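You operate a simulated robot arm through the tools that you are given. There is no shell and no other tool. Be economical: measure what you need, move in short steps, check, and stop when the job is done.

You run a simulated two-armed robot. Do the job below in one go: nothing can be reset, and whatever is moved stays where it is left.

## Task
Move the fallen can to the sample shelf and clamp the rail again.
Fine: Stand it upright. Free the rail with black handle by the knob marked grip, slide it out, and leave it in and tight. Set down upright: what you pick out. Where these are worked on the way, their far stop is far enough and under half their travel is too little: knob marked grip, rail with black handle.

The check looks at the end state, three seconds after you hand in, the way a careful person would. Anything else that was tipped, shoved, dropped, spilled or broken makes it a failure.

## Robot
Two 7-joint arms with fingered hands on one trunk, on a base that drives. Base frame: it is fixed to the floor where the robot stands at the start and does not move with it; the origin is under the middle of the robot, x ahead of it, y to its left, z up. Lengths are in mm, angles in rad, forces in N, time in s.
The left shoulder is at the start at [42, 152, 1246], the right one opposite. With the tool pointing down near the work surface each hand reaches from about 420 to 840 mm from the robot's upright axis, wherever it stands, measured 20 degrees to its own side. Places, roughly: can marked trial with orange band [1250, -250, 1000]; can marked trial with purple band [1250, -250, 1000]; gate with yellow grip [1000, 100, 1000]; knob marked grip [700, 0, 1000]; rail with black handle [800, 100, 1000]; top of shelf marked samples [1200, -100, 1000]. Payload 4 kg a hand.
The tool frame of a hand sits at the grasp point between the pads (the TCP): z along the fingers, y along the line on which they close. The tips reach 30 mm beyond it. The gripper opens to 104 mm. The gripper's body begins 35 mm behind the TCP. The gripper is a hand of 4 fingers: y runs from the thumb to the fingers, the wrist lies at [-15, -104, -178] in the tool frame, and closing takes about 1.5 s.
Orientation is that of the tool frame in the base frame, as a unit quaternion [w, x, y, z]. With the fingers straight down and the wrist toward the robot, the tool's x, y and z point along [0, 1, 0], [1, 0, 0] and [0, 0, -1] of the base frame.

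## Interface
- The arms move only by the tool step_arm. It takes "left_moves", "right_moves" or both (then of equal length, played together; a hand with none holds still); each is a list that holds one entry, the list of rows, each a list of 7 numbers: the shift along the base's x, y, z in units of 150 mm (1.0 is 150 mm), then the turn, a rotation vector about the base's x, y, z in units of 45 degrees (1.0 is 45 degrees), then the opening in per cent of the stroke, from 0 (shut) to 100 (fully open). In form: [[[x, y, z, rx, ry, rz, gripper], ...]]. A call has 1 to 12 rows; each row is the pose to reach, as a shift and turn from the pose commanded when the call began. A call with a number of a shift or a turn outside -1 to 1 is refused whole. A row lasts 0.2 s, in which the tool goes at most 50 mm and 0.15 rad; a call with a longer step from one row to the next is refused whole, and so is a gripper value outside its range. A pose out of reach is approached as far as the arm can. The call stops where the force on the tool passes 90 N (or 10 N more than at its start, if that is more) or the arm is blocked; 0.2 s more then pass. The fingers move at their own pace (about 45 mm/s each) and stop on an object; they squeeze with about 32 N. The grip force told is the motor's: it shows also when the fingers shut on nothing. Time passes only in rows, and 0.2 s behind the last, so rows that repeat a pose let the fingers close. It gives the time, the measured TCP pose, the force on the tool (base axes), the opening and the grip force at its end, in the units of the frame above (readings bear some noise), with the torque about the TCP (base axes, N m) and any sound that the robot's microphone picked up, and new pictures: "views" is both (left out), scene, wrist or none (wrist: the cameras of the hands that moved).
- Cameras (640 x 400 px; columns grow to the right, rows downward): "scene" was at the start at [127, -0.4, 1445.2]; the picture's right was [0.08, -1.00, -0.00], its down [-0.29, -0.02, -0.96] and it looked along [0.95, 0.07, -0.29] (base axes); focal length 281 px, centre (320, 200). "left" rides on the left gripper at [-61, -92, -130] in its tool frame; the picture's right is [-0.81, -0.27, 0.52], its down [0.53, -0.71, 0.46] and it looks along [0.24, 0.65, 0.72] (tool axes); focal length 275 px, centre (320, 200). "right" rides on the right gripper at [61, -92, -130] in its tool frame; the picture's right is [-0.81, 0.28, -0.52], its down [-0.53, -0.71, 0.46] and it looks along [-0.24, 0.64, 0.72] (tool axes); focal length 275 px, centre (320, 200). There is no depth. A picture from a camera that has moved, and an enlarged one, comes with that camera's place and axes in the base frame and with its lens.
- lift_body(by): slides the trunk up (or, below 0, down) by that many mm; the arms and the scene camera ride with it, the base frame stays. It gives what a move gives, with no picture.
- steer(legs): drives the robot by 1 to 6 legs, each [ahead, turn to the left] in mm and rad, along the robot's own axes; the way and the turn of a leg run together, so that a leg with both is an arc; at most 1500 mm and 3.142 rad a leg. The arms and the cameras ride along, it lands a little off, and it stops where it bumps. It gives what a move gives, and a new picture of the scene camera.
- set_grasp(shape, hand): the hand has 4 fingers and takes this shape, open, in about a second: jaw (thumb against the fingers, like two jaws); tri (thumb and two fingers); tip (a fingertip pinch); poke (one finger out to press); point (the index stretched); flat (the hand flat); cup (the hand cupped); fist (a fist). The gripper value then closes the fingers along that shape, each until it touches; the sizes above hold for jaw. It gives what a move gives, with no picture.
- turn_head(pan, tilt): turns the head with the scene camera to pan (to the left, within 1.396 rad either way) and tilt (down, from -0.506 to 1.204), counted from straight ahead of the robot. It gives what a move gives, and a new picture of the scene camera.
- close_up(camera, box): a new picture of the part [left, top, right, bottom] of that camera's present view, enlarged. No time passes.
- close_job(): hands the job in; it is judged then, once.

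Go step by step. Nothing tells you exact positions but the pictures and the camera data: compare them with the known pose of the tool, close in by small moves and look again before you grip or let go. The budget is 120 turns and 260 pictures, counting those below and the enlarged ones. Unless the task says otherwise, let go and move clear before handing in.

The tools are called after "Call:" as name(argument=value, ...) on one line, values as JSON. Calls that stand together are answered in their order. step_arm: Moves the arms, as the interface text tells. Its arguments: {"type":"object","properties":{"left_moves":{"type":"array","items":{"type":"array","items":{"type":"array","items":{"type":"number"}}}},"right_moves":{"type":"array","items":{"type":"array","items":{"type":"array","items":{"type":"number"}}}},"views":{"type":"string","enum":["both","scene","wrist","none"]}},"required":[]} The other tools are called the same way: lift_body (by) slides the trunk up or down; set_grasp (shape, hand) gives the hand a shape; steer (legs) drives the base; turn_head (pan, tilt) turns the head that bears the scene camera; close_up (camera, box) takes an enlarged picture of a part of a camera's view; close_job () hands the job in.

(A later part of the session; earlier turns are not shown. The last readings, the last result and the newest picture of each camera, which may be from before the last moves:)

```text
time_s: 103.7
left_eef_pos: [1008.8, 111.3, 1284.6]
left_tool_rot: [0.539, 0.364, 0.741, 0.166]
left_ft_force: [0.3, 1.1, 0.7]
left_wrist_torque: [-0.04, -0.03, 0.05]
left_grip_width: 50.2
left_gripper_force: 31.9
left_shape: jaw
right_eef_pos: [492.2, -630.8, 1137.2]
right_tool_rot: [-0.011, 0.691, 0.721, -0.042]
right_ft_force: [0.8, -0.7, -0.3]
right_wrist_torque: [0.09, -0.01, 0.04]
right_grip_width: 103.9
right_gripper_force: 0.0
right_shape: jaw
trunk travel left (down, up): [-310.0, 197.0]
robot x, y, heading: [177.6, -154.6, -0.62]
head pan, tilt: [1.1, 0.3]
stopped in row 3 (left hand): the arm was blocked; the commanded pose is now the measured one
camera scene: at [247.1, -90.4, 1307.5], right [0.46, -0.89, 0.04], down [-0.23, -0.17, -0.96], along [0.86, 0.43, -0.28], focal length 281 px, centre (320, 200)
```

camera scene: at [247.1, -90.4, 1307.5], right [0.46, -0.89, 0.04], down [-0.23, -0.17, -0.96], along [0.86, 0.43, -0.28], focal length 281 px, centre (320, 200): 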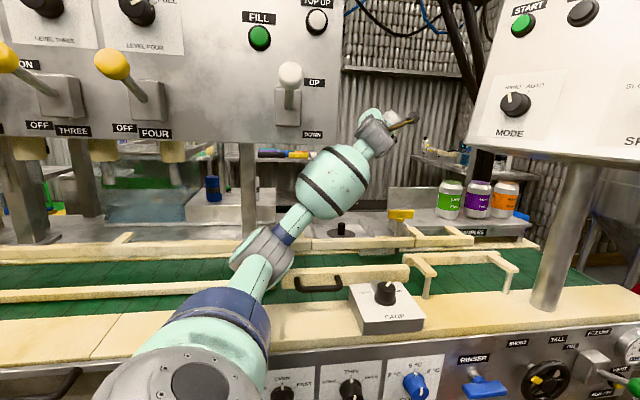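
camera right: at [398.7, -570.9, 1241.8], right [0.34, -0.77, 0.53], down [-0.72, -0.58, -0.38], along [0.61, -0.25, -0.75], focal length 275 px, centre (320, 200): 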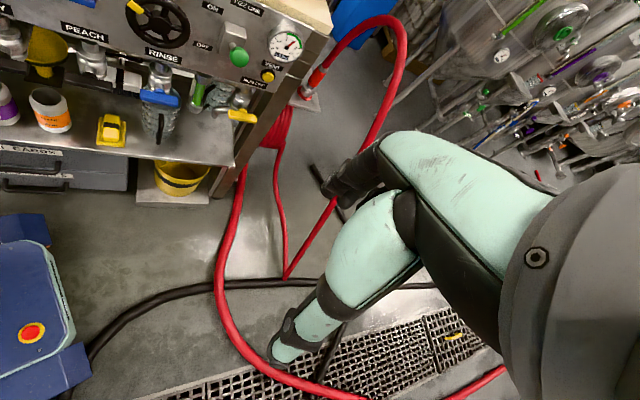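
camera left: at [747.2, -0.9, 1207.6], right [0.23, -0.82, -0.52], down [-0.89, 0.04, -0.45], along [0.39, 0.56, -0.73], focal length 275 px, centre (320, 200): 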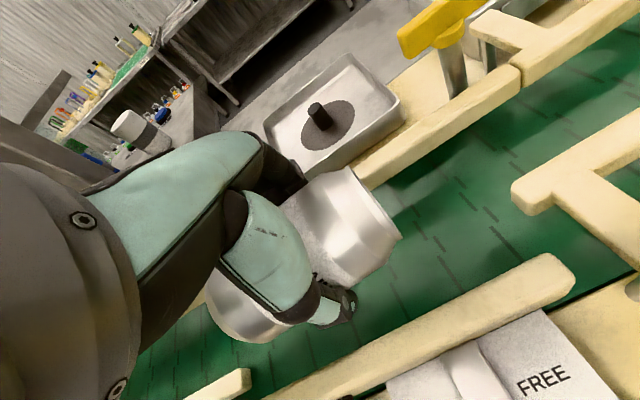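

Call:
lift_body(by=-70)

Call:
step_arm(left_moves=[[[0, 0, -0.1, 0, 0, 0, 0], [0, 0, -0.2, 0, 0, 0, 0], [0, 0, -0.3, 0, 0, 0, 0]]], views="scene")

```text
time_s: 104.7
left_eef_pos: [972.9, 174.5, 1285.6]
left_tool_rot: [0.552, 0.311, 0.736, 0.239]
left_ft_force: [0.3, -0.7, -0.9]
left_wrist_torque: [-0.02, -0.01, 0.04]
left_grip_width: 50.5
left_gripper_force: 31.9
left_shape: jaw
right_eef_pos: [489.1, -664.7, 1043.4]
right_tool_rot: [-0.033, 0.706, 0.707, -0.012]
right_ft_force: [2.4, 4.3, -5.3]
right_wrist_torque: [-0.28, 0.21, -0.04]
right_grip_width: 103.8
right_gripper_force: 0.0
right_shape: jaw
trunk travel left (down, up): [-239.0, 268.0]
robot x, y, heading: [177.1, -154.8, -0.62]
head pan, tilt: [1.1, 0.3]
stopped: the arm was blocked; the commanded pose is now the measured one
```

```text
time_s: 105.1
left_eef_pos: [975.1, 195.4, 1292.6]
left_tool_rot: [0.554, 0.294, 0.737, 0.252]
left_ft_force: [1.0, 0.5, -0.2]
left_wrist_torque: [0.0, 0.0, 0.0]
left_grip_width: 50.5
left_gripper_force: 31.6
left_shape: jaw
right_eef_pos: [499.2, -676.2, 1049.3]
right_tool_rot: [-0.033, 0.716, 0.697, -0.01]
right_ft_force: [0.9, 0.5, 0.2]
right_wrist_torque: [-0.01, 0.07, 0.02]
right_grip_width: 103.9
right_gripper_force: 0.0
right_shape: jaw
trunk travel left (down, up): [-239.0, 268.0]
robot x, y, heading: [173.8, -153.6, -0.619]
head pan, tilt: [1.1, 0.3]
stopped in row 1 (right hand): the arm was blocked; the commanded pose is now the measured one
camera scene: at [242.1, -111.2, 1237.0], right [0.46, -0.89, 0.03], down [-0.23, -0.15, -0.96], along [0.86, 0.44, -0.27], focal length 281 px, centre (320, 200)
```

scene: 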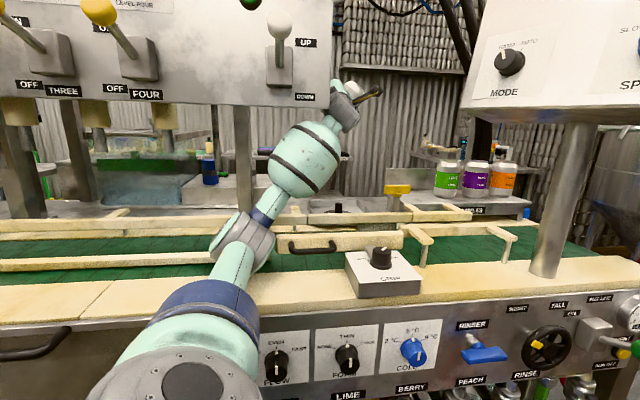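

Call:
step_arm(right_moves=[[[0.1, -0.05, 0.1, 0, 0, 0, 100], [0.2, -0.1, 0.2, 0, 0, 0, 100], [0.3, -0.15, 0.35, 0, 0, 0, 100], [0.4, -0.2, 0.5, 0, 0, 0, 100]]], views="wrist")

```text
time_s: 106.3
left_eef_pos: [980.9, 214.9, 1292.1]
left_tool_rot: [0.551, 0.284, 0.739, 0.264]
left_ft_force: [0.2, 0.9, 0.0]
left_wrist_torque: [-0.03, 0.03, -0.05]
left_grip_width: 50.5
left_gripper_force: 32.4
left_shape: jaw
right_eef_pos: [517.0, -665.9, 1066.4]
right_tool_rot: [-0.041, 0.718, 0.695, -0.015]
right_ft_force: [0.3, -0.3, -1.4]
right_wrist_torque: [0.03, 0.05, 0.0]
right_grip_width: 103.9
right_gripper_force: 0.0
right_shape: jaw
right hand out of reach, approached as far as the arm can: row 1, 2, 3, 4
trunk travel left (down, up): [-239.0, 268.0]
robot x, y, heading: [179.1, -153.4, -0.618]
head pan, tilt: [1.1, 0.3]
stopped in row 4 (right hand): the arm was blocked; the commanded pose is now the measured one
camera right: at [438.5, -606.9, 1206.9], right [0.29, -0.84, 0.47], down [-0.76, -0.49, -0.42], along [0.58, -0.24, -0.78], focal length 275 px, centre (320, 200)
```

right: 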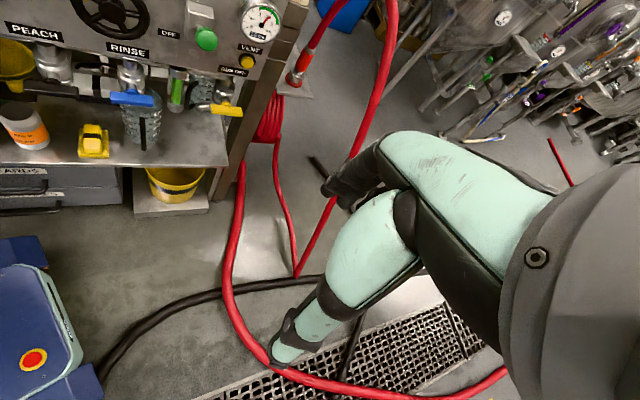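

Call:
step_arm(right_moves=[[[0, 0, 0, 0, 0, -0.17, 100], [0, 0, 0, 0, 0, -0.34, 100], [0, 0, 0.05, 0, 0, -0.51, 100], [0, 0, 0.1, 0, 0, -0.68, 100], [0, 0, 0.2, 0, 0, -0.84, 100], [0, 0, 0.3, 0, 0, -1.0, 100]]], views="none")

Call:
step_arm(left_moves=[[[0, -0.05, -0.1, 0, 0, 0, 0], [0, -0.1, -0.2, 0, 0, 0, 0], [0, -0.15, -0.3, 0, 0, 0, 0], [0, -0.2, -0.4, 0, 0, 0, 0]]], views="scene")

```text
time_s: 107.9
left_eef_pos: [984.4, 231.7, 1292.2]
left_tool_rot: [0.544, 0.272, 0.744, 0.276]
left_ft_force: [-0.2, -0.8, 0.0]
left_wrist_torque: [0.02, 0.02, 0.0]
left_grip_width: 50.4
left_gripper_force: 32.1
left_shape: jaw
right_eef_pos: [529.3, -671.5, 1105.2]
right_tool_rot: [-0.045, 0.927, 0.373, 0.003]
right_ft_force: [0.8, -1.4, 1.4]
right_wrist_torque: [-0.02, 0.0, 0.0]
right_grip_width: 104.1
right_gripper_force: 0.1
right_shape: jaw
trunk travel left (down, up): [-239.0, 268.0]
robot x, y, heading: [178.0, -153.4, -0.62]
head pan, tilt: [1.1, 0.3]
stopped in row 6 (right hand): the arm was blocked; the commanded pose is now the measured one
```

```text
time_s: 108.8
left_eef_pos: [941.1, 245.8, 1326.0]
left_tool_rot: [0.533, 0.234, 0.721, 0.377]
left_ft_force: [-0.4, -0.8, -1.0]
left_wrist_torque: [-0.01, -0.02, -0.03]
left_grip_width: 49.7
left_gripper_force: 31.8
left_shape: jaw
right_eef_pos: [536.0, -710.1, 1082.9]
right_tool_rot: [-0.063, 0.926, 0.372, 0.006]
right_ft_force: [0.6, -0.4, 0.2]
right_wrist_torque: [0.04, 0.0, -0.02]
right_grip_width: 104.0
right_gripper_force: 0.1
right_shape: jaw
trunk travel left (down, up): [-239.0, 268.0]
robot x, y, heading: [175.1, -153.5, -0.612]
head pan, tilt: [1.1, 0.3]
stopped in row 4 (left hand): the arm was blocked; the commanded pose is now the measured one
camera scene: at [242.2, -132.2, 1237.1], right [0.47, -0.89, 0.01], down [-0.23, -0.13, -0.97], along [0.86, 0.45, -0.26], focal length 281 px, centre (320, 200)
```

scene: 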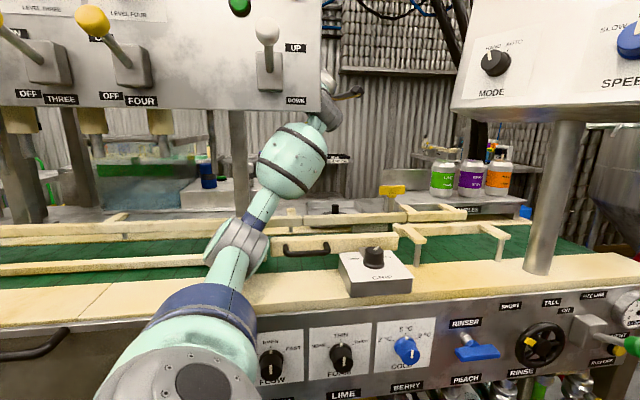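

Call:
close_up(camera="scene", box=[220, 30, 400, 300])

Call:
step_arm(left_moves=[[[0, 0, 0, 0, 0, 0, 0]]], views="wrist")

```text
1.48 times, centred on (310, 165) of scene
camera zoom: at [242.2, -132.2, 1237.1], right [0.47, -0.89, 0.01], down [-0.23, -0.13, -0.97], along [0.86, 0.45, -0.26], focal length 416 px, centre (335, 252)
```

zoom: 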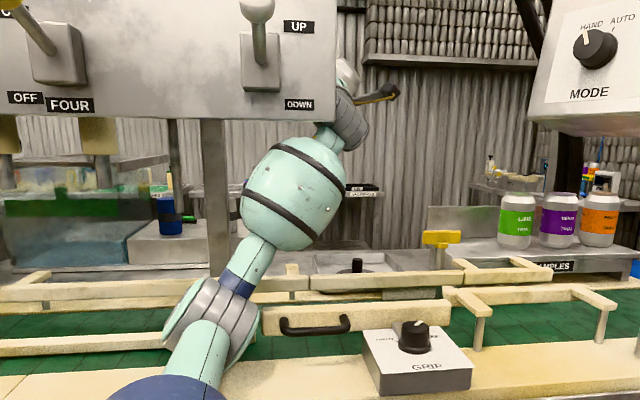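

```text
time_s: 109.4
left_eef_pos: [943.6, 256.7, 1327.2]
left_tool_rot: [0.529, 0.226, 0.722, 0.384]
left_ft_force: [0.3, 0.5, -0.3]
left_wrist_torque: [0.02, -0.03, -0.01]
left_grip_width: 50.2
left_gripper_force: 32.1
left_shape: jaw
right_eef_pos: [546.3, -710.9, 1077.2]
right_tool_rot: [-0.066, 0.926, 0.371, 0.001]
right_ft_force: [0.1, 0.0, 0.2]
right_wrist_torque: [0.04, -0.02, 0.04]
right_grip_width: 104.0
right_gripper_force: 0.1
right_shape: jaw
trunk travel left (down, up): [-239.0, 268.0]
robot x, y, heading: [176.3, -149.1, -0.614]
head pan, tilt: [1.1, 0.3]
stopped in row 1 (left hand): the arm was blocked; the commanded pose is now the measured one
camera left: at [850.7, 115.2, 1309.7], right [0.78, -0.6, 0.19], down [0.3, 0.1, -0.95], along [0.55, 0.8, 0.26], focal length 275 px, centre (320, 200)
```

left: 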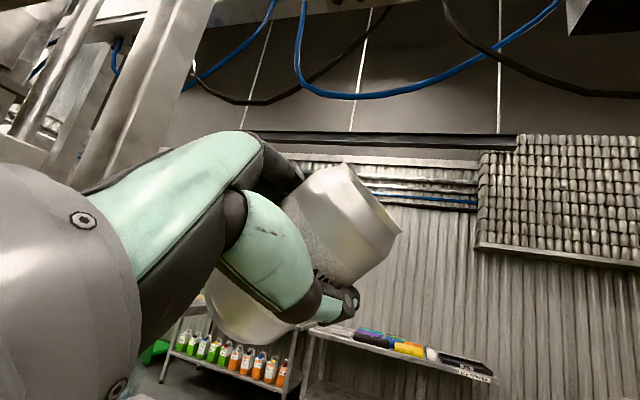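

Call:
step_arm(left_moves=[[[0.1, -0.07, -0.03, 0, 0, 0, 0], [0.2, -0.14, -0.07, 0, 0, 0, 0], [0.3, -0.2, -0.12, 0, 0, 0, 0], [0.39, -0.25, -0.2, 0, 0, 0, 0]]], views="scene")

```text
time_s: 110.2
left_eef_pos: [937.1, 365.2, 1340.8]
left_tool_rot: [0.496, 0.156, 0.724, 0.453]
left_ft_force: [0.2, 0.1, 0.2]
left_wrist_torque: [0.02, -0.03, -0.02]
left_grip_width: 50.3
left_gripper_force: 31.8
left_shape: jaw
right_eef_pos: [563.0, -693.8, 1076.4]
right_tool_rot: [-0.061, 0.926, 0.372, -0.011]
right_ft_force: [0.2, 0.4, -0.8]
right_wrist_torque: [0.0, 0.05, -0.01]
right_grip_width: 104.0
right_gripper_force: 0.0
right_shape: jaw
trunk travel left (down, up): [-239.0, 268.0]
robot x, y, heading: [176.4, -155.1, -0.61]
head pan, tilt: [1.1, 0.3]
stopped in row 4 (left hand): the arm was blocked; the commanded pose is now the measured one
camera scene: at [246.9, -95.7, 1234.9], right [0.47, -0.88, 0.04], down [-0.23, -0.16, -0.96], along [0.85, 0.44, -0.28], focal length 281 px, centre (320, 200)
```

scene: 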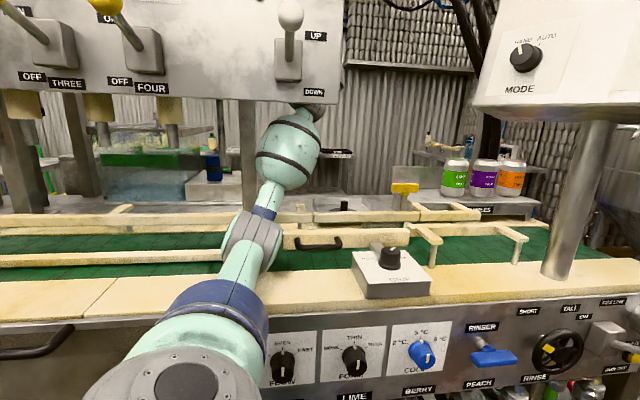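

Call:
step_arm(left_moves=[[[0, 0.05, -0.1, 0, 0, 0, 0], [0, 0.1, -0.2, 0, 0, 0, 0], [0, 0.1, -0.3, 0, 0, 0, 0], [0, 0.1, -0.4, 0, 0, 0, 0]]], views="scene")

```text
time_s: 111.2
left_eef_pos: [887.3, 377.1, 1372.7]
left_tool_rot: [0.478, 0.137, 0.683, 0.534]
left_ft_force: [19.0, -17.2, -0.2]
left_wrist_torque: [-0.14, -0.17, -0.08]
left_grip_width: 49.8
left_gripper_force: 32.0
left_shape: jaw
right_eef_pos: [571.4, -732.6, 1050.0]
right_tool_rot: [-0.081, 0.926, 0.37, -0.007]
right_ft_force: [-0.7, 0.4, -0.9]
right_wrist_torque: [-0.01, -0.01, 0.0]
right_grip_width: 104.1
right_gripper_force: 0.0
right_shape: jaw
trunk travel left (down, up): [-239.0, 268.0]
robot x, y, heading: [175.8, -151.8, -0.609]
head pan, tilt: [1.1, 0.3]
stopped in row 4 (left hand): the arm was blocked; the commanded pose is now the measured one
camera scene: at [246.6, -133.3, 1235.9], right [0.47, -0.88, 0.01], down [-0.23, -0.13, -0.96], along [0.85, 0.45, -0.26], focal length 281 px, centre (320, 200)
```

scene: 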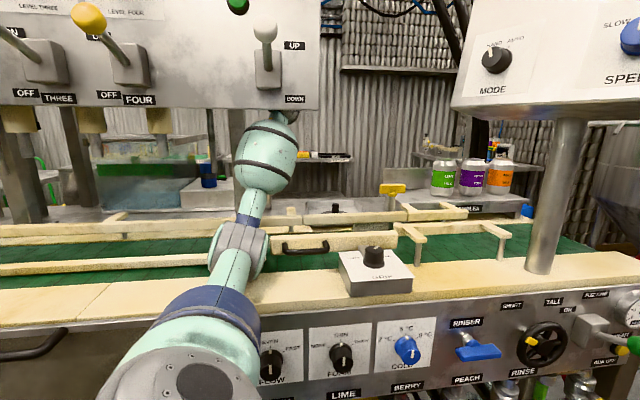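

Call:
lift_body(by=60)

Call:
step_arm(left_moves=[[[0.05, 0, -0.1, 0, 0, 0, 0], [0.1, 0, -0.2, 0, 0, 0, 0], [0.15, 0, -0.3, 0, 0, 0, 0]]], views="scene")

```text
time_s: 112.2
left_eef_pos: [924.8, 387.6, 1405.3]
left_tool_rot: [0.469, 0.146, 0.695, 0.524]
left_ft_force: [0.1, -0.1, -0.7]
left_wrist_torque: [-0.01, 0.03, 0.04]
left_grip_width: 49.8
left_gripper_force: 31.9
left_shape: jaw
right_eef_pos: [594.1, -723.1, 1110.3]
right_tool_rot: [-0.079, 0.926, 0.37, -0.021]
right_ft_force: [-0.9, -0.2, -0.1]
right_wrist_torque: [-0.01, -0.04, -0.02]
right_grip_width: 104.1
right_gripper_force: 0.1
right_shape: jaw
trunk travel left (down, up): [-299.0, 208.0]
robot x, y, heading: [176.8, -152.3, -0.615]
head pan, tilt: [1.1, 0.3]
```

```text
time_s: 112.8
left_eef_pos: [908.7, 395.8, 1402.8]
left_tool_rot: [0.469, 0.153, 0.677, 0.547]
left_ft_force: [12.7, -24.8, 3.9]
left_wrist_torque: [0.8, 0.49, 0.93]
left_grip_width: 49.6
left_gripper_force: 32.8
left_shape: jaw
right_eef_pos: [577.2, -713.9, 1120.0]
right_tool_rot: [-0.072, 0.926, 0.37, -0.015]
right_ft_force: [1.7, -0.7, -0.7]
right_wrist_torque: [0.01, 0.11, 0.03]
right_grip_width: 104.0
right_gripper_force: 0.0
right_shape: jaw
trunk travel left (down, up): [-299.0, 208.0]
robot x, y, heading: [173.7, -152.6, -0.609]
head pan, tilt: [1.1, 0.3]
stopped in row 2 (left hand): the force on the tool passed its limit at 105 N (the readings are from after the stop); the commanded pose is now the measured one
camera scene: at [255.3, -110.1, 1295.2], right [0.47, -0.88, 0.02], down [-0.24, -0.15, -0.96], along [0.85, 0.44, -0.28], focal length 281 px, centre (320, 200)
```

scene: 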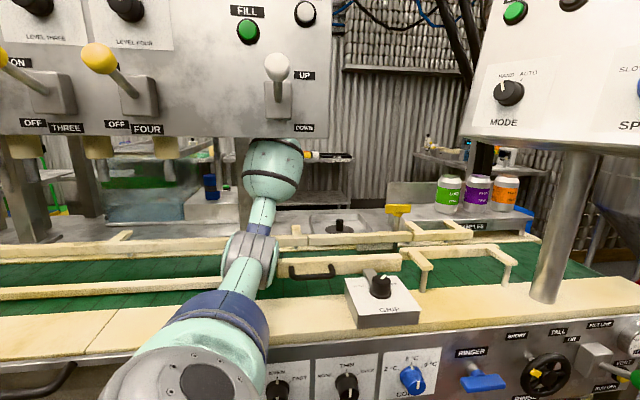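

Call:
step_arm(left_moves=[[[0.08, -0.1, 0, 0, 0, 0, 0], [0.16, -0.2, 0, 0, 0, 0, 0], [0.24, -0.3, 0, 0, 0, 0, 0], [0.32, -0.4, 0, 0, 0, 0, 0]]], views="both")

```text
time_s: 113.2
left_eef_pos: [921.7, 410.6, 1400.2]
left_tool_rot: [0.44, 0.158, 0.671, 0.576]
left_ft_force: [5.3, -10.5, -1.3]
left_wrist_torque: [0.25, 0.03, 0.59]
left_grip_width: 49.9
left_gripper_force: 32.1
left_shape: jaw
right_eef_pos: [586.1, -700.1, 1122.0]
right_tool_rot: [-0.068, 0.926, 0.371, -0.022]
right_ft_force: [1.5, 0.3, -0.1]
right_wrist_torque: [0.02, 0.1, -0.01]
right_grip_width: 103.9
right_gripper_force: 0.0
right_shape: jaw
trunk travel left (down, up): [-299.0, 208.0]
robot x, y, heading: [173.6, -150.1, -0.608]
head pan, tilt: [1.1, 0.3]
stopped in row 2 (left hand): the force on the tool passed its limit at 100 N (the readings are from after the stop); the commanded pose is now the measured one
camera scene: at [249.6, -83.7, 1293.9], right [0.47, -0.88, 0.04], down [-0.23, -0.17, -0.96], along [0.85, 0.44, -0.29], focal length 281 px, centre (320, 200)
camera left: at [883.7, 257.2, 1334.3], right [0.94, -0.33, 0.11], down [0.26, 0.47, -0.84], along [0.23, 0.82, 0.52], focal length 275 px, centre (320, 200)
```

scene: 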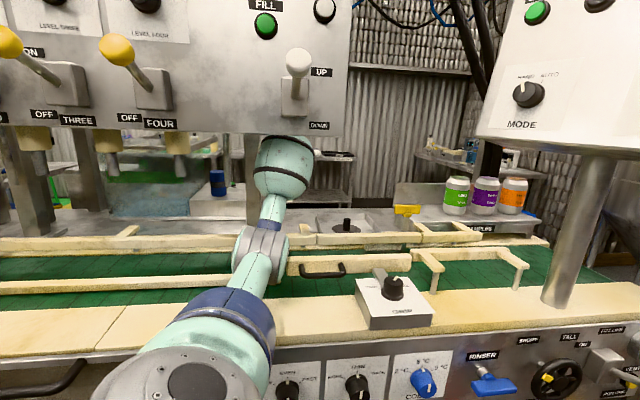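
left: 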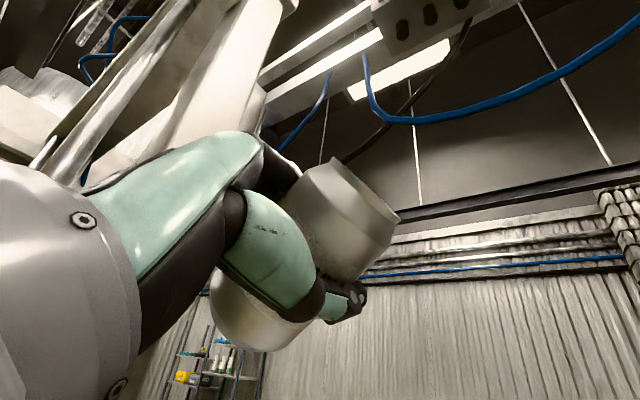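

Call:
close_up(camera="scene", box=[190, 110, 370, 310])

```text
2.00 times, centred on (280, 210) of scene
camera zoom: at [249.6, -83.7, 1293.9], right [0.47, -0.88, 0.04], down [-0.23, -0.17, -0.96], along [0.85, 0.44, -0.29], focal length 561 px, centre (400, 180)
```

zoom: 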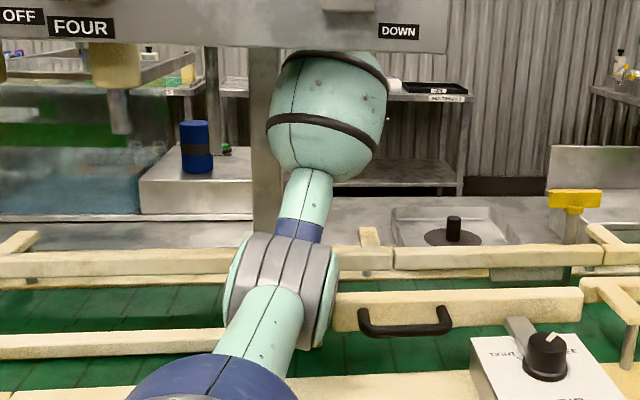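

Call:
steer(legs=[[30, 0]])

```text
time_s: 114.1
left_eef_pos: [929.4, 422.8, 1404.2]
left_tool_rot: [0.427, 0.149, 0.668, 0.591]
left_ft_force: [35.2, -34.8, -18.3]
left_wrist_torque: [0.53, -0.77, 2.37]
left_grip_width: 49.9
left_gripper_force: 31.6
left_shape: jaw
right_eef_pos: [606.2, -706.8, 1132.0]
right_tool_rot: [-0.06, 0.927, 0.369, -0.02]
right_ft_force: [0.7, -0.8, -1.0]
right_wrist_torque: [0.02, 0.01, -0.02]
right_grip_width: 104.2
right_gripper_force: 0.0
right_shape: jaw
trunk travel left (down, up): [-299.0, 208.0]
robot x, y, heading: [202.2, -168.3, -0.602]
head pan, tilt: [1.1, 0.3]
camera scene: at [271.4, -86.7, 1293.5], right [0.47, -0.88, 0.06], down [-0.23, -0.19, -0.96], along [0.85, 0.44, -0.29], focal length 281 px, centre (320, 200)
```

scene: 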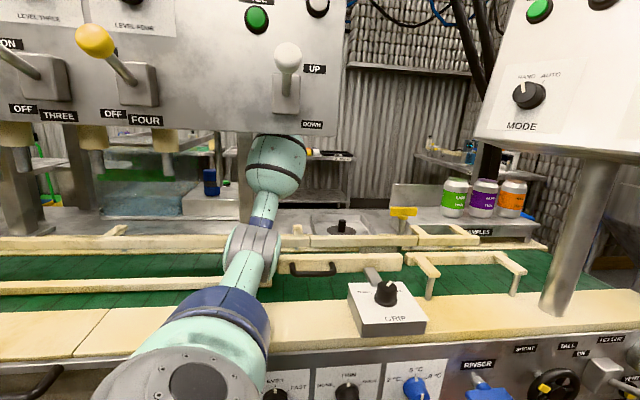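

Call:
lift_body(by=70)

Call:
turn_head(pan=1.1, tilt=0.5)

```text
time_s: 115.2
left_eef_pos: [954.4, 367.4, 1483.2]
left_tool_rot: [0.416, 0.164, 0.659, 0.605]
left_ft_force: [-0.1, 0.6, 0.8]
left_wrist_torque: [0.01, 0.0, -0.02]
left_grip_width: 49.9
left_gripper_force: 31.7
left_shape: jaw
right_eef_pos: [625.7, -751.6, 1168.0]
right_tool_rot: [-0.084, 0.925, 0.369, -0.022]
right_ft_force: [1.3, 0.0, 0.4]
right_wrist_torque: [0.02, 0.02, 0.02]
right_grip_width: 104.3
right_gripper_force: 0.0
right_shape: jaw
trunk travel left (down, up): [-369.0, 138.0]
robot x, y, heading: [200.3, -172.0, -0.612]
head pan, tilt: [1.1, 0.3]
```

```text
time_s: 115.9
left_eef_pos: [963.4, 369.1, 1478.6]
left_tool_rot: [0.415, 0.166, 0.661, 0.603]
left_ft_force: [-0.9, 1.1, -0.5]
left_wrist_torque: [0.02, 0.0, -0.02]
left_grip_width: 49.8
left_gripper_force: 32.0
left_shape: jaw
right_eef_pos: [634.8, -750.6, 1168.5]
right_tool_rot: [-0.084, 0.926, 0.368, -0.026]
right_ft_force: [0.6, -0.4, 0.3]
right_wrist_torque: [-0.02, 0.03, 0.0]
right_grip_width: 104.0
right_gripper_force: 0.0
right_shape: jaw
trunk travel left (down, up): [-369.0, 138.0]
robot x, y, heading: [201.0, -166.7, -0.608]
head pan, tilt: [1.1, 0.499]
camera scene: at [310.7, -143.6, 1344.3], right [0.47, -0.88, 0.0], down [-0.42, -0.23, -0.88], along [0.77, 0.41, -0.48], focal length 281 px, centre (320, 200)
```

scene: 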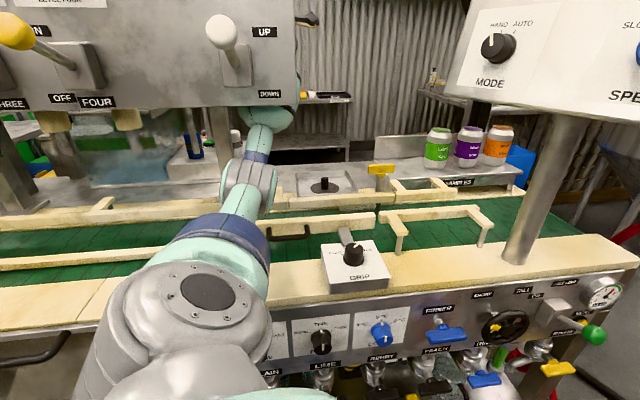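

The arm is free again after raising the trunk. I'll swing the whole robot right so the forearm leaves the space behind the panel.

Call:
steer(legs=[[0, -0.12]])

Call:
steer(legs=[[0, -0.12]])

```text
time_s: 116.9
left_eef_pos: [1031.7, 266.0, 1477.5]
left_tool_rot: [0.447, 0.207, 0.649, 0.579]
left_ft_force: [0.2, 0.1, 0.4]
left_wrist_torque: [0.0, 0.01, -0.02]
left_grip_width: 49.8
left_gripper_force: 32.1
left_shape: jaw
right_eef_pos: [571.2, -804.5, 1160.6]
right_tool_rot: [-0.09, 0.945, 0.312, -0.024]
right_ft_force: [0.1, -0.3, 0.0]
right_wrist_torque: [0.03, -0.04, 0.01]
right_grip_width: 103.9
right_gripper_force: 0.0
right_shape: jaw
trunk travel left (down, up): [-369.0, 138.0]
robot x, y, heading: [203.0, -168.5, -0.724]
head pan, tilt: [1.1, 0.499]
camera scene: at [325.7, -168.0, 1343.3], right [0.36, -0.93, -0.01], down [-0.46, -0.17, -0.87], along [0.81, 0.32, -0.48], focal length 281 px, centre (320, 200)
```

scene: 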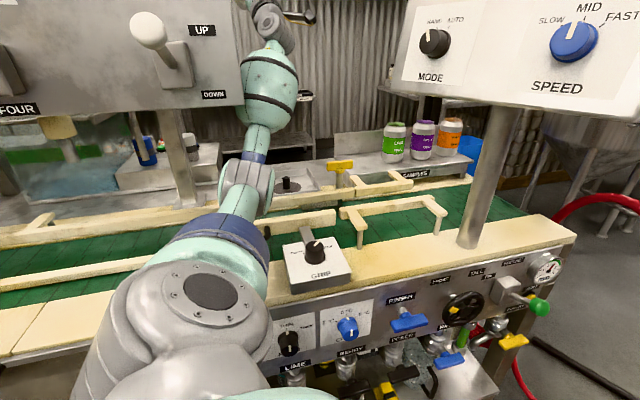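

```text
time_s: 117.9
left_eef_pos: [1067.6, 174.9, 1483.5]
left_tool_rot: [0.485, 0.242, 0.635, 0.551]
left_ft_force: [0.5, -0.7, 0.3]
left_wrist_torque: [0.01, 0.01, 0.05]
left_grip_width: 50.1
left_gripper_force: 31.9
left_shape: jaw
right_eef_pos: [482.6, -835.4, 1169.0]
right_tool_rot: [-0.087, 0.963, 0.255, -0.015]
right_ft_force: [-0.6, -0.5, 0.4]
right_wrist_torque: [-0.01, 0.0, 0.05]
right_grip_width: 103.9
right_gripper_force: 0.1
right_shape: jaw
trunk travel left (down, up): [-369.0, 138.0]
robot x, y, heading: [202.4, -169.2, -0.847]
head pan, tilt: [1.1, 0.499]
camera scene: at [325.6, -183.6, 1343.3], right [0.25, -0.97, -0.01], down [-0.47, -0.11, -0.87], along [0.85, 0.22, -0.48], focal length 281 px, centre (320, 200)
```

scene: 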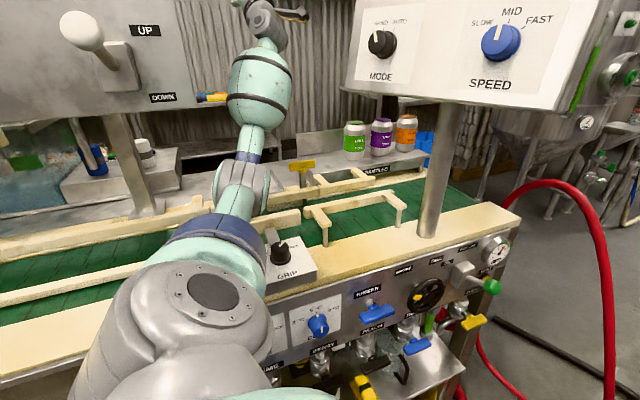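

Call:
step_arm(left_moves=[[[-0.12, -0.07, -0.17, -0.09, 0.027, -0.092, 0], [-0.24, -0.14, -0.34, -0.18, 0.054, -0.184, 0], [-0.36, -0.21, -0.51, -0.27, 0.081, -0.276, 0], [-0.48, -0.28, -0.68, -0.36, 0.108, -0.368, 0], [-0.6, -0.35, -0.85, -0.45, 0.135, -0.46, 0], [-0.7, -0.42, -1.0, -0.538, 0.162, -0.551, 0]]], views="scene")

```text
time_s: 119.0
left_eef_pos: [937.1, 194.6, 1464.9]
left_tool_rot: [0.549, 0.247, 0.655, 0.456]
left_ft_force: [-0.4, -0.6, -1.2]
left_wrist_torque: [0.0, -0.01, 0.0]
left_grip_width: 49.6
left_gripper_force: 31.9
left_shape: jaw
right_eef_pos: [481.2, -826.9, 1166.5]
right_tool_rot: [-0.085, 0.963, 0.253, -0.02]
right_ft_force: [0.3, 0.1, -1.2]
right_wrist_torque: [-0.02, 0.01, 0.02]
right_grip_width: 104.1
right_gripper_force: 0.0
right_shape: jaw
trunk travel left (down, up): [-369.0, 138.0]
robot x, y, heading: [201.5, -168.0, -0.845]
head pan, tilt: [1.1, 0.499]
stopped in row 5 (left hand): the arm was blocked; the commanded pose is now the measured one
camera scene: at [339.6, -190.8, 1340.0], right [0.25, -0.97, -0.02], down [-0.48, -0.11, -0.87], along [0.84, 0.23, -0.49], focal length 281 px, centre (320, 200)
```

scene: 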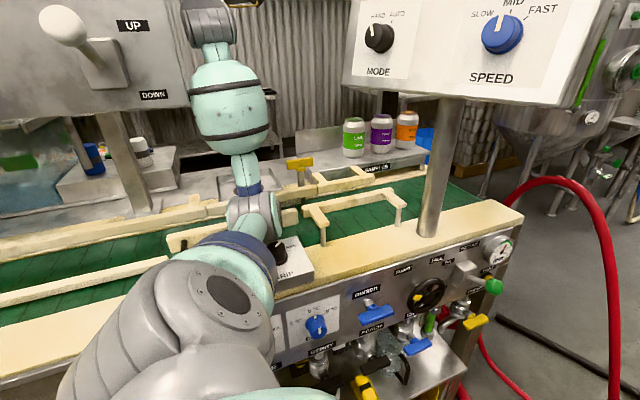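

Call:
lift_body(by=100)

Call:
turn_head(pan=1.0, tilt=0.6)

```text
time_s: 120.3
left_eef_pos: [935.7, 196.4, 1569.8]
left_tool_rot: [0.551, 0.244, 0.654, 0.457]
left_ft_force: [0.4, -0.4, -0.8]
left_wrist_torque: [0.01, -0.03, 0.0]
left_grip_width: 49.2
left_gripper_force: 32.2
left_shape: jaw
right_eef_pos: [480.3, -827.6, 1272.4]
right_tool_rot: [-0.084, 0.963, 0.254, -0.02]
right_ft_force: [-0.3, -0.8, -0.7]
right_wrist_torque: [-0.04, -0.02, -0.01]
right_grip_width: 104.0
right_gripper_force: 0.1
right_shape: jaw
trunk travel left (down, up): [-469.0, 38.0]
robot x, y, heading: [200.6, -166.8, -0.842]
head pan, tilt: [1.1, 0.499]
```

```text
time_s: 121.0
left_eef_pos: [936.7, 195.6, 1569.0]
left_tool_rot: [0.55, 0.244, 0.654, 0.458]
left_ft_force: [0.5, -0.4, -0.5]
left_wrist_torque: [0.02, 0.02, 0.0]
left_grip_width: 49.2
left_gripper_force: 32.7
left_shape: jaw
right_eef_pos: [482.7, -827.5, 1272.4]
right_tool_rot: [-0.085, 0.964, 0.253, -0.019]
right_ft_force: [0.5, 0.9, -0.3]
right_wrist_torque: [0.02, -0.02, 0.01]
right_grip_width: 103.9
right_gripper_force: 0.1
right_shape: jaw
trunk travel left (down, up): [-469.0, 38.0]
robot x, y, heading: [205.8, -170.8, -0.84]
head pan, tilt: [1.0, 0.6]
camera scene: at [341.7, -201.9, 1433.9], right [0.16, -0.99, -0.02], down [-0.58, -0.07, -0.81], along [0.8, 0.14, -0.58], focal length 281 px, centre (320, 200)
```

scene: 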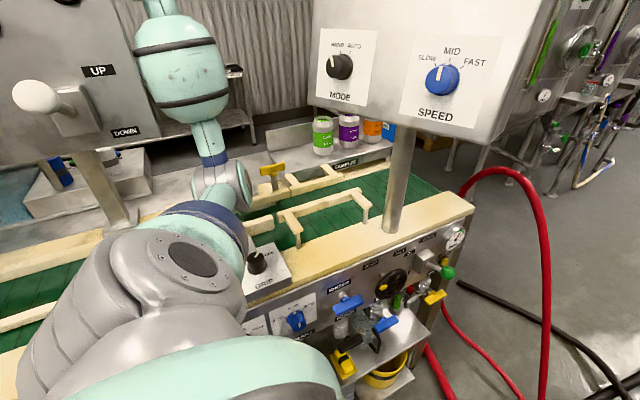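

Call:
step_arm(left_moves=[[[0.07, -0.06, -0.16, -0.11, 0.039, -0.125, 0], [0.14, -0.12, -0.33, -0.22, 0.078, -0.25, 0], [0.21, -0.18, -0.5, -0.34, 0.117, -0.375, 0], [0.28, -0.25, -0.67, -0.45, 0.156, -0.5, 0], [0.35, -0.32, -0.84, -0.56, 0.195, -0.625, 0], [0.4, -0.4, -1.0, -0.677, 0.234, -0.753, 0]]], views="scene")

```text
time_s: 122.4
left_eef_pos: [975.4, 150.0, 1426.4]
left_tool_rot: [0.645, 0.302, 0.699, 0.069]
left_ft_force: [0.2, 0.3, -0.6]
left_wrist_torque: [-0.02, -0.04, 0.03]
left_grip_width: 49.1
left_gripper_force: 32.2
left_shape: jaw
right_eef_pos: [468.0, -819.4, 1279.6]
right_tool_rot: [-0.079, 0.964, 0.254, -0.014]
right_ft_force: [-0.4, 0.0, -0.7]
right_wrist_torque: [-0.03, 0.03, 0.0]
right_grip_width: 104.1
right_gripper_force: 0.0
right_shape: jaw
trunk travel left (down, up): [-469.0, 38.0]
robot x, y, heading: [202.3, -169.7, -0.847]
head pan, tilt: [1.0, 0.6]
camera scene: at [325.8, -192.1, 1435.4], right [0.16, -0.99, -0.01], down [-0.57, -0.08, -0.82], along [0.81, 0.14, -0.57], focal length 281 px, centre (320, 200)
```

scene: 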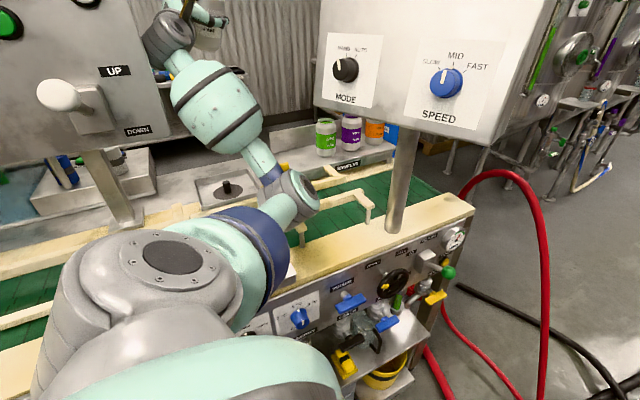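

Call:
step_arm(left_moves=[[[0, -0.08, -0.16, -0.06, 0.02, -0.06, 0], [0, -0.16, -0.33, -0.11, 0.039, -0.125, 0], [0, -0.24, -0.5, -0.17, 0.06, -0.18, 0], [0, -0.32, -0.67, -0.22, 0.078, -0.25, 0], [0, -0.4, -0.84, -0.28, 0.1, -0.31, 0], [0, -0.48, -1.0, -0.34, 0.117, -0.375, 0]]], views="scene")

```text
time_s: 123.8
left_eef_pos: [977.3, 77.2, 1275.3]
left_tool_rot: [0.649, 0.316, 0.679, -0.133]
left_ft_force: [-0.8, -0.5, -0.4]
left_wrist_torque: [0.01, 0.02, 0.02]
left_grip_width: 48.3
left_gripper_force: 31.8
left_shape: jaw
right_eef_pos: [467.9, -818.7, 1278.7]
right_tool_rot: [-0.079, 0.964, 0.254, -0.015]
right_ft_force: [0.1, -0.7, 0.0]
right_wrist_torque: [-0.04, 0.01, 0.07]
right_grip_width: 104.0
right_gripper_force: 0.1
right_shape: jaw
trunk travel left (down, up): [-469.0, 38.0]
robot x, y, heading: [205.5, -168.7, -0.839]
head pan, tilt: [1.0, 0.6]
camera scene: at [325.6, -192.2, 1435.4], right [0.16, -0.99, -0.01], down [-0.57, -0.08, -0.82], along [0.81, 0.13, -0.57], focal length 281 px, centre (320, 200)
```

scene: 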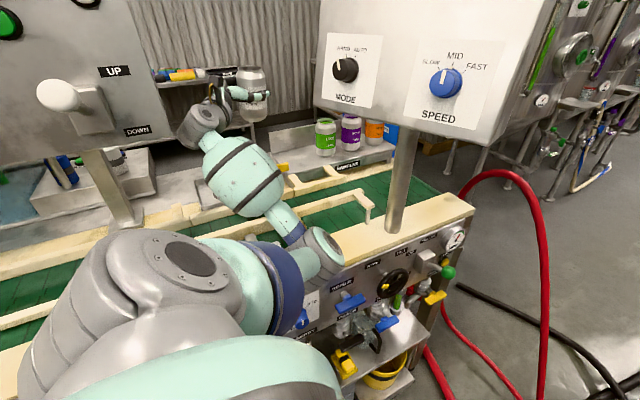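

Call:
lift_body(by=-60)

Call:
step_arm(left_moves=[[[0.04, -0.02, -0.03, -0.063, 0.025, -0.109, 0], [0.09, -0.04, -0.07, -0.126, 0.05, -0.218, 0], [0.13, -0.06, -0.1, -0.189, 0.075, -0.327, 0], [0.18, -0.09, -0.14, -0.252, 0.1, -0.436, 0], [0.22, -0.11, -0.17, -0.315, 0.126, -0.544, 0], [0.22, -0.11, -0.17, -0.315, 0.126, -0.544, 0]]], views="scene")

Call:
close_up(camera="scene", box=[150, 40, 420, 240])

```text
time_s: 124.8
left_eef_pos: [967.4, 58.5, 1235.1]
left_tool_rot: [0.659, 0.32, 0.669, -0.128]
left_ft_force: [-0.4, 0.0, -0.7]
left_wrist_torque: [0.02, 0.04, 0.02]
left_grip_width: 48.4
left_gripper_force: 31.8
left_shape: jaw
right_eef_pos: [458.3, -833.9, 1212.3]
right_tool_rot: [-0.085, 0.963, 0.254, -0.007]
right_ft_force: [0.2, 0.6, 0.2]
right_wrist_torque: [0.01, 0.01, 0.01]
right_grip_width: 103.9
right_gripper_force: 0.0
right_shape: jaw
trunk travel left (down, up): [-409.0, 98.0]
robot x, y, heading: [202.3, -169.8, -0.846]
head pan, tilt: [1.0, 0.6]
```

```text
time_s: 126.4
left_eef_pos: [996.3, 10.9, 1216.9]
left_tool_rot: [0.62, 0.367, 0.582, -0.377]
left_ft_force: [0.0, 0.3, -0.5]
left_wrist_torque: [-0.02, -0.03, -0.02]
left_grip_width: 48.7
left_gripper_force: 32.2
left_shape: jaw
right_eef_pos: [452.7, -854.3, 1213.7]
right_tool_rot: [-0.084, 0.963, 0.256, -0.001]
right_ft_force: [0.2, -0.3, 0.0]
right_wrist_torque: [0.01, 0.0, -0.01]
right_grip_width: 103.7
right_gripper_force: 0.0
right_shape: jaw
trunk travel left (down, up): [-409.0, 98.0]
robot x, y, heading: [218.7, -176.8, -0.869]
head pan, tilt: [1.0, 0.6]
stopped in row 6 (left hand): the arm was blocked; the commanded pose is now the measured one
camera scene: at [321.0, -246.2, 1375.3], right [0.13, -0.99, -0.04], down [-0.56, -0.04, -0.83], along [0.82, 0.13, -0.56], focal length 281 px, centre (320, 200)
```

scene: 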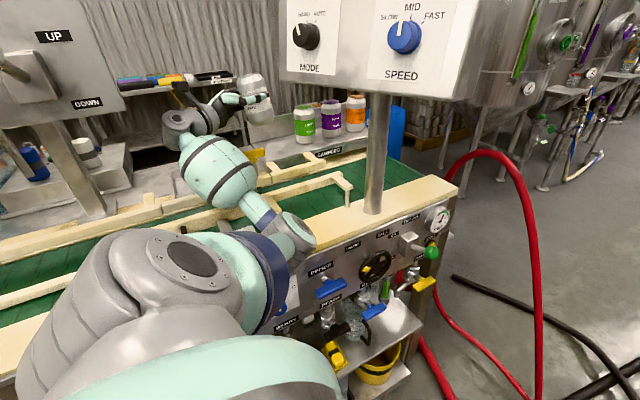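

```text
2.00 times, centred on (285, 140) of scene
camera zoom: at [321.0, -246.2, 1375.3], right [0.13, -0.99, -0.04], down [-0.56, -0.04, -0.83], along [0.82, 0.13, -0.56], focal length 561 px, centre (390, 320)
```

zoom: 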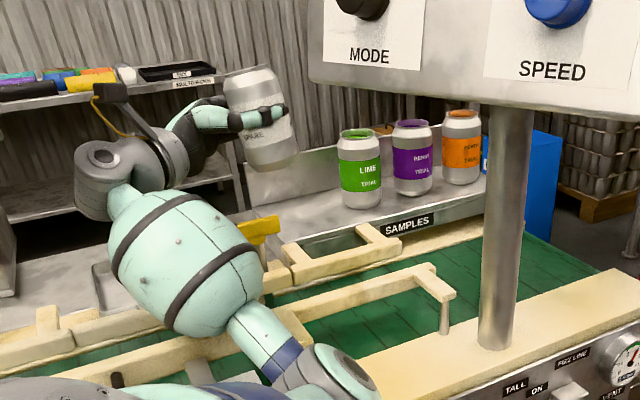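

Call:
lift_body(by=90)

Call:
turn_head(pan=1.0, tilt=0.7)

```text
time_s: 127.6
left_eef_pos: [1013.2, 50.8, 1284.1]
left_tool_rot: [0.616, 0.357, 0.59, -0.381]
left_ft_force: [-0.3, -0.4, 0.7]
left_wrist_torque: [-0.01, -0.01, -0.02]
left_grip_width: 48.8
left_gripper_force: 32.4
left_shape: jaw
right_eef_pos: [466.8, -818.0, 1319.6]
right_tool_rot: [-0.071, 0.965, 0.253, -0.012]
right_ft_force: [0.0, 0.3, 0.1]
right_wrist_torque: [-0.04, 0.02, -0.01]
right_grip_width: 103.9
right_gripper_force: 0.2
right_shape: jaw
trunk travel left (down, up): [-499.0, 8.0]
robot x, y, heading: [213.4, -179.9, -0.866]
head pan, tilt: [1.0, 0.6]
```

```text
time_s: 128.3
left_eef_pos: [1011.8, 50.7, 1285.6]
left_tool_rot: [0.617, 0.358, 0.589, -0.379]
left_ft_force: [-0.3, -0.2, -0.3]
left_wrist_torque: [0.0, 0.06, 0.0]
left_grip_width: 48.5
left_gripper_force: 32.1
left_shape: jaw
right_eef_pos: [465.7, -818.4, 1318.5]
right_tool_rot: [-0.071, 0.965, 0.253, -0.012]
right_ft_force: [-0.4, -0.2, 0.2]
right_wrist_torque: [-0.02, -0.01, -0.02]
right_grip_width: 104.0
right_gripper_force: 0.1
right_shape: jaw
trunk travel left (down, up): [-499.0, 8.0]
robot x, y, heading: [217.5, -177.9, -0.866]
head pan, tilt: [1.0, 0.7]
camera scene: at [333.7, -204.9, 1456.2], right [0.13, -0.99, -0.01], down [-0.64, -0.08, -0.76], along [0.75, 0.11, -0.65], focal length 281 px, centre (320, 200)
```

scene: 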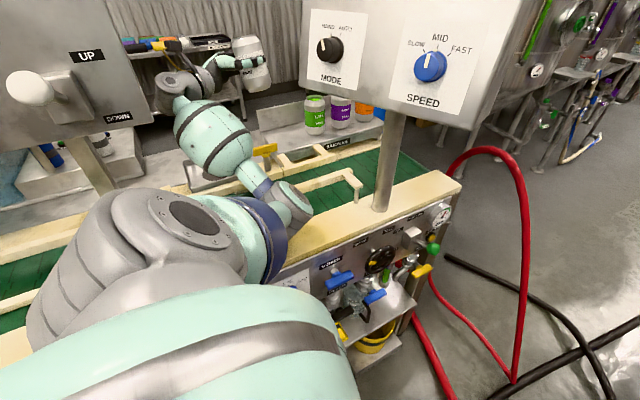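

Call:
step_arm(left_moves=[[[0.12, -0.01, -0.08, 0, 0, 0, 0], [0.24, -0.03, -0.17, 0, 0, 0, 0], [0.36, -0.04, -0.27, 0, 0, 0, 0], [0.48, -0.06, -0.38, 0, 0, 0, 0], [0.59, -0.07, -0.5, 0, 0, 0, 0]]], views="scene")

Call:
close_up(camera="scene", box=[150, 30, 420, 240])

```text
time_s: 129.5
left_eef_pos: [1100.5, 40.4, 1207.5]
left_tool_rot: [0.615, 0.359, 0.591, -0.379]
left_ft_force: [0.6, -0.4, -0.2]
left_wrist_torque: [-0.02, 0.03, -0.01]
left_grip_width: 48.7
left_gripper_force: 32.4
left_shape: jaw
right_eef_pos: [468.9, -819.1, 1319.1]
right_tool_rot: [-0.073, 0.965, 0.253, -0.011]
right_ft_force: [0.2, 0.4, -0.5]
right_wrist_torque: [0.03, -0.01, -0.01]
right_grip_width: 104.2
right_gripper_force: 0.1
right_shape: jaw
trunk travel left (down, up): [-499.0, 8.0]
robot x, y, heading: [219.3, -174.0, -0.864]
head pan, tilt: [1.0, 0.7]
camera scene: at [335.2, -206.0, 1456.0], right [0.13, -0.99, -0.01], down [-0.65, -0.08, -0.76], along [0.75, 0.11, -0.65], focal length 281 px, centre (320, 200)
```

scene: 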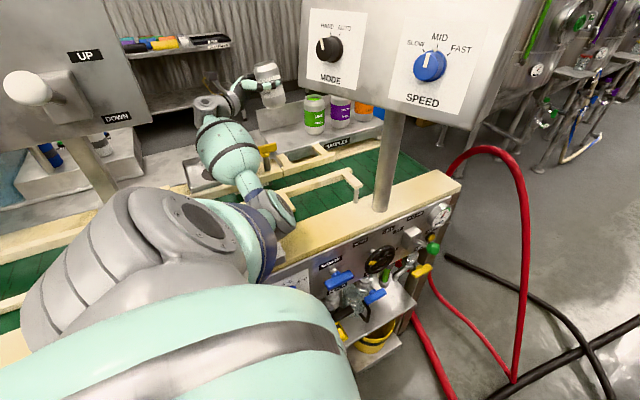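

```text
1.90 times, centred on (285, 135) of scene
camera zoom: at [335.2, -206.0, 1456.0], right [0.13, -0.99, -0.01], down [-0.65, -0.08, -0.76], along [0.75, 0.11, -0.65], focal length 535 px, centre (387, 324)
```

zoom: 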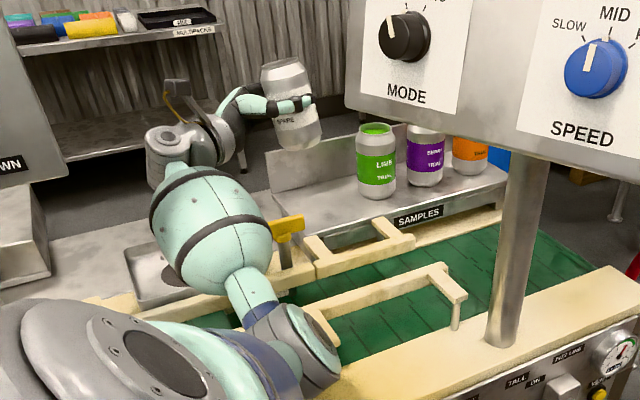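

Call:
step_arm(left_moves=[[[0.1, 0, -0.1, 0, 0, 0, 0], [0.2, 0, -0.2, 0, 0, 0, 0], [0.3, -0.02, -0.33, 0, 0, 0, 0], [0.3, -0.02, -0.45, 0, 0, 0, 0], [0.3, -0.02, -0.45, 0, 0, 0, 0]]], views="scene")

Call:
close_up(camera="scene", box=[190, 50, 390, 190])

```text
time_s: 130.7
left_eef_pos: [1145.3, 37.6, 1143.1]
left_tool_rot: [0.616, 0.359, 0.591, -0.379]
left_ft_force: [-0.3, 0.2, 0.0]
left_wrist_torque: [0.0, 0.0, -0.01]
left_grip_width: 48.6
left_gripper_force: 32.3
left_shape: jaw
right_eef_pos: [467.0, -820.0, 1317.9]
right_tool_rot: [-0.073, 0.964, 0.254, -0.013]
right_ft_force: [-0.1, 0.3, 0.8]
right_wrist_torque: [0.0, 0.02, -0.04]
right_grip_width: 103.9
right_gripper_force: 0.0
right_shape: jaw
trunk travel left (down, up): [-499.0, 8.0]
robot x, y, heading: [215.6, -177.0, -0.865]
head pan, tilt: [1.0, 0.7]
camera scene: at [334.7, -206.1, 1456.1], right [0.13, -0.99, -0.01], down [-0.65, -0.08, -0.76], along [0.75, 0.11, -0.65], focal length 281 px, centre (320, 200)
```

scene: 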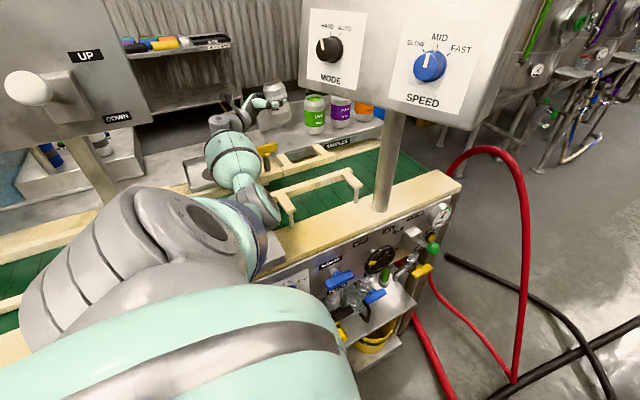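

```text
2.86 times, centred on (290, 120) of scene
camera zoom: at [334.7, -206.1, 1456.1], right [0.13, -0.99, -0.01], down [-0.65, -0.08, -0.76], along [0.75, 0.11, -0.65], focal length 802 px, centre (406, 429)
```

zoom: 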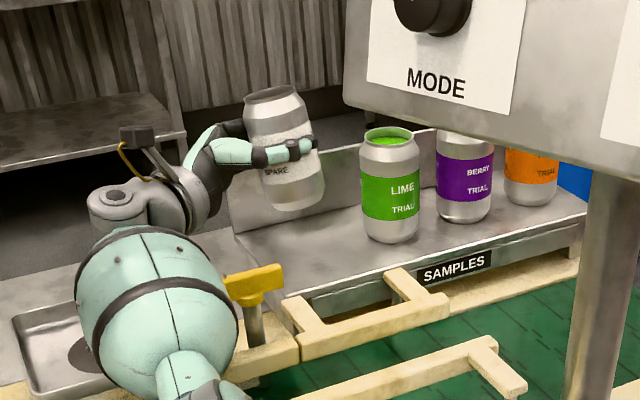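

Call:
step_arm(left_moves=[[[0, -0.03, -0.07, 0.07, 0, 0, 0], [0.02, -0.07, -0.14, 0.13, 0, 0, 0], [0.03, -0.1, -0.24, 0.13, 0, 0, 0], [0.03, -0.1, -0.32, 0.13, 0, 0, 0], [0.03, -0.1, -0.32, 0.13, 0, 0, 0]]], views="none")

Call:
close_up(camera="scene", box=[190, 50, 390, 190])

```text
time_s: 131.9
left_eef_pos: [1147.7, 24.8, 1106.4]
left_tool_rot: [0.601, 0.393, 0.607, -0.341]
left_ft_force: [-0.7, 0.6, -0.4]
left_wrist_torque: [-0.03, -0.01, 0.04]
left_grip_width: 48.4
left_gripper_force: 32.5
left_shape: jaw
right_eef_pos: [463.5, -821.8, 1318.0]
right_tool_rot: [-0.073, 0.965, 0.253, -0.011]
right_ft_force: [0.4, -0.6, -1.0]
right_wrist_torque: [0.0, 0.03, 0.0]
right_grip_width: 103.7
right_gripper_force: 0.1
right_shape: jaw
trunk travel left (down, up): [-499.0, 8.0]
robot x, y, heading: [217.5, -177.5, -0.864]
head pan, tilt: [1.0, 0.7]
```

```text
2.86 times, centred on (290, 120) of scene
camera zoom: at [331.0, -208.2, 1456.8], right [0.13, -0.99, -0.01], down [-0.64, -0.08, -0.76], along [0.75, 0.11, -0.65], focal length 802 px, centre (406, 429)
```

zoom: 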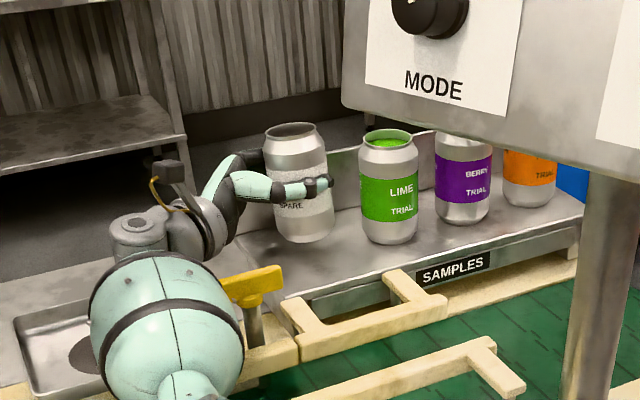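

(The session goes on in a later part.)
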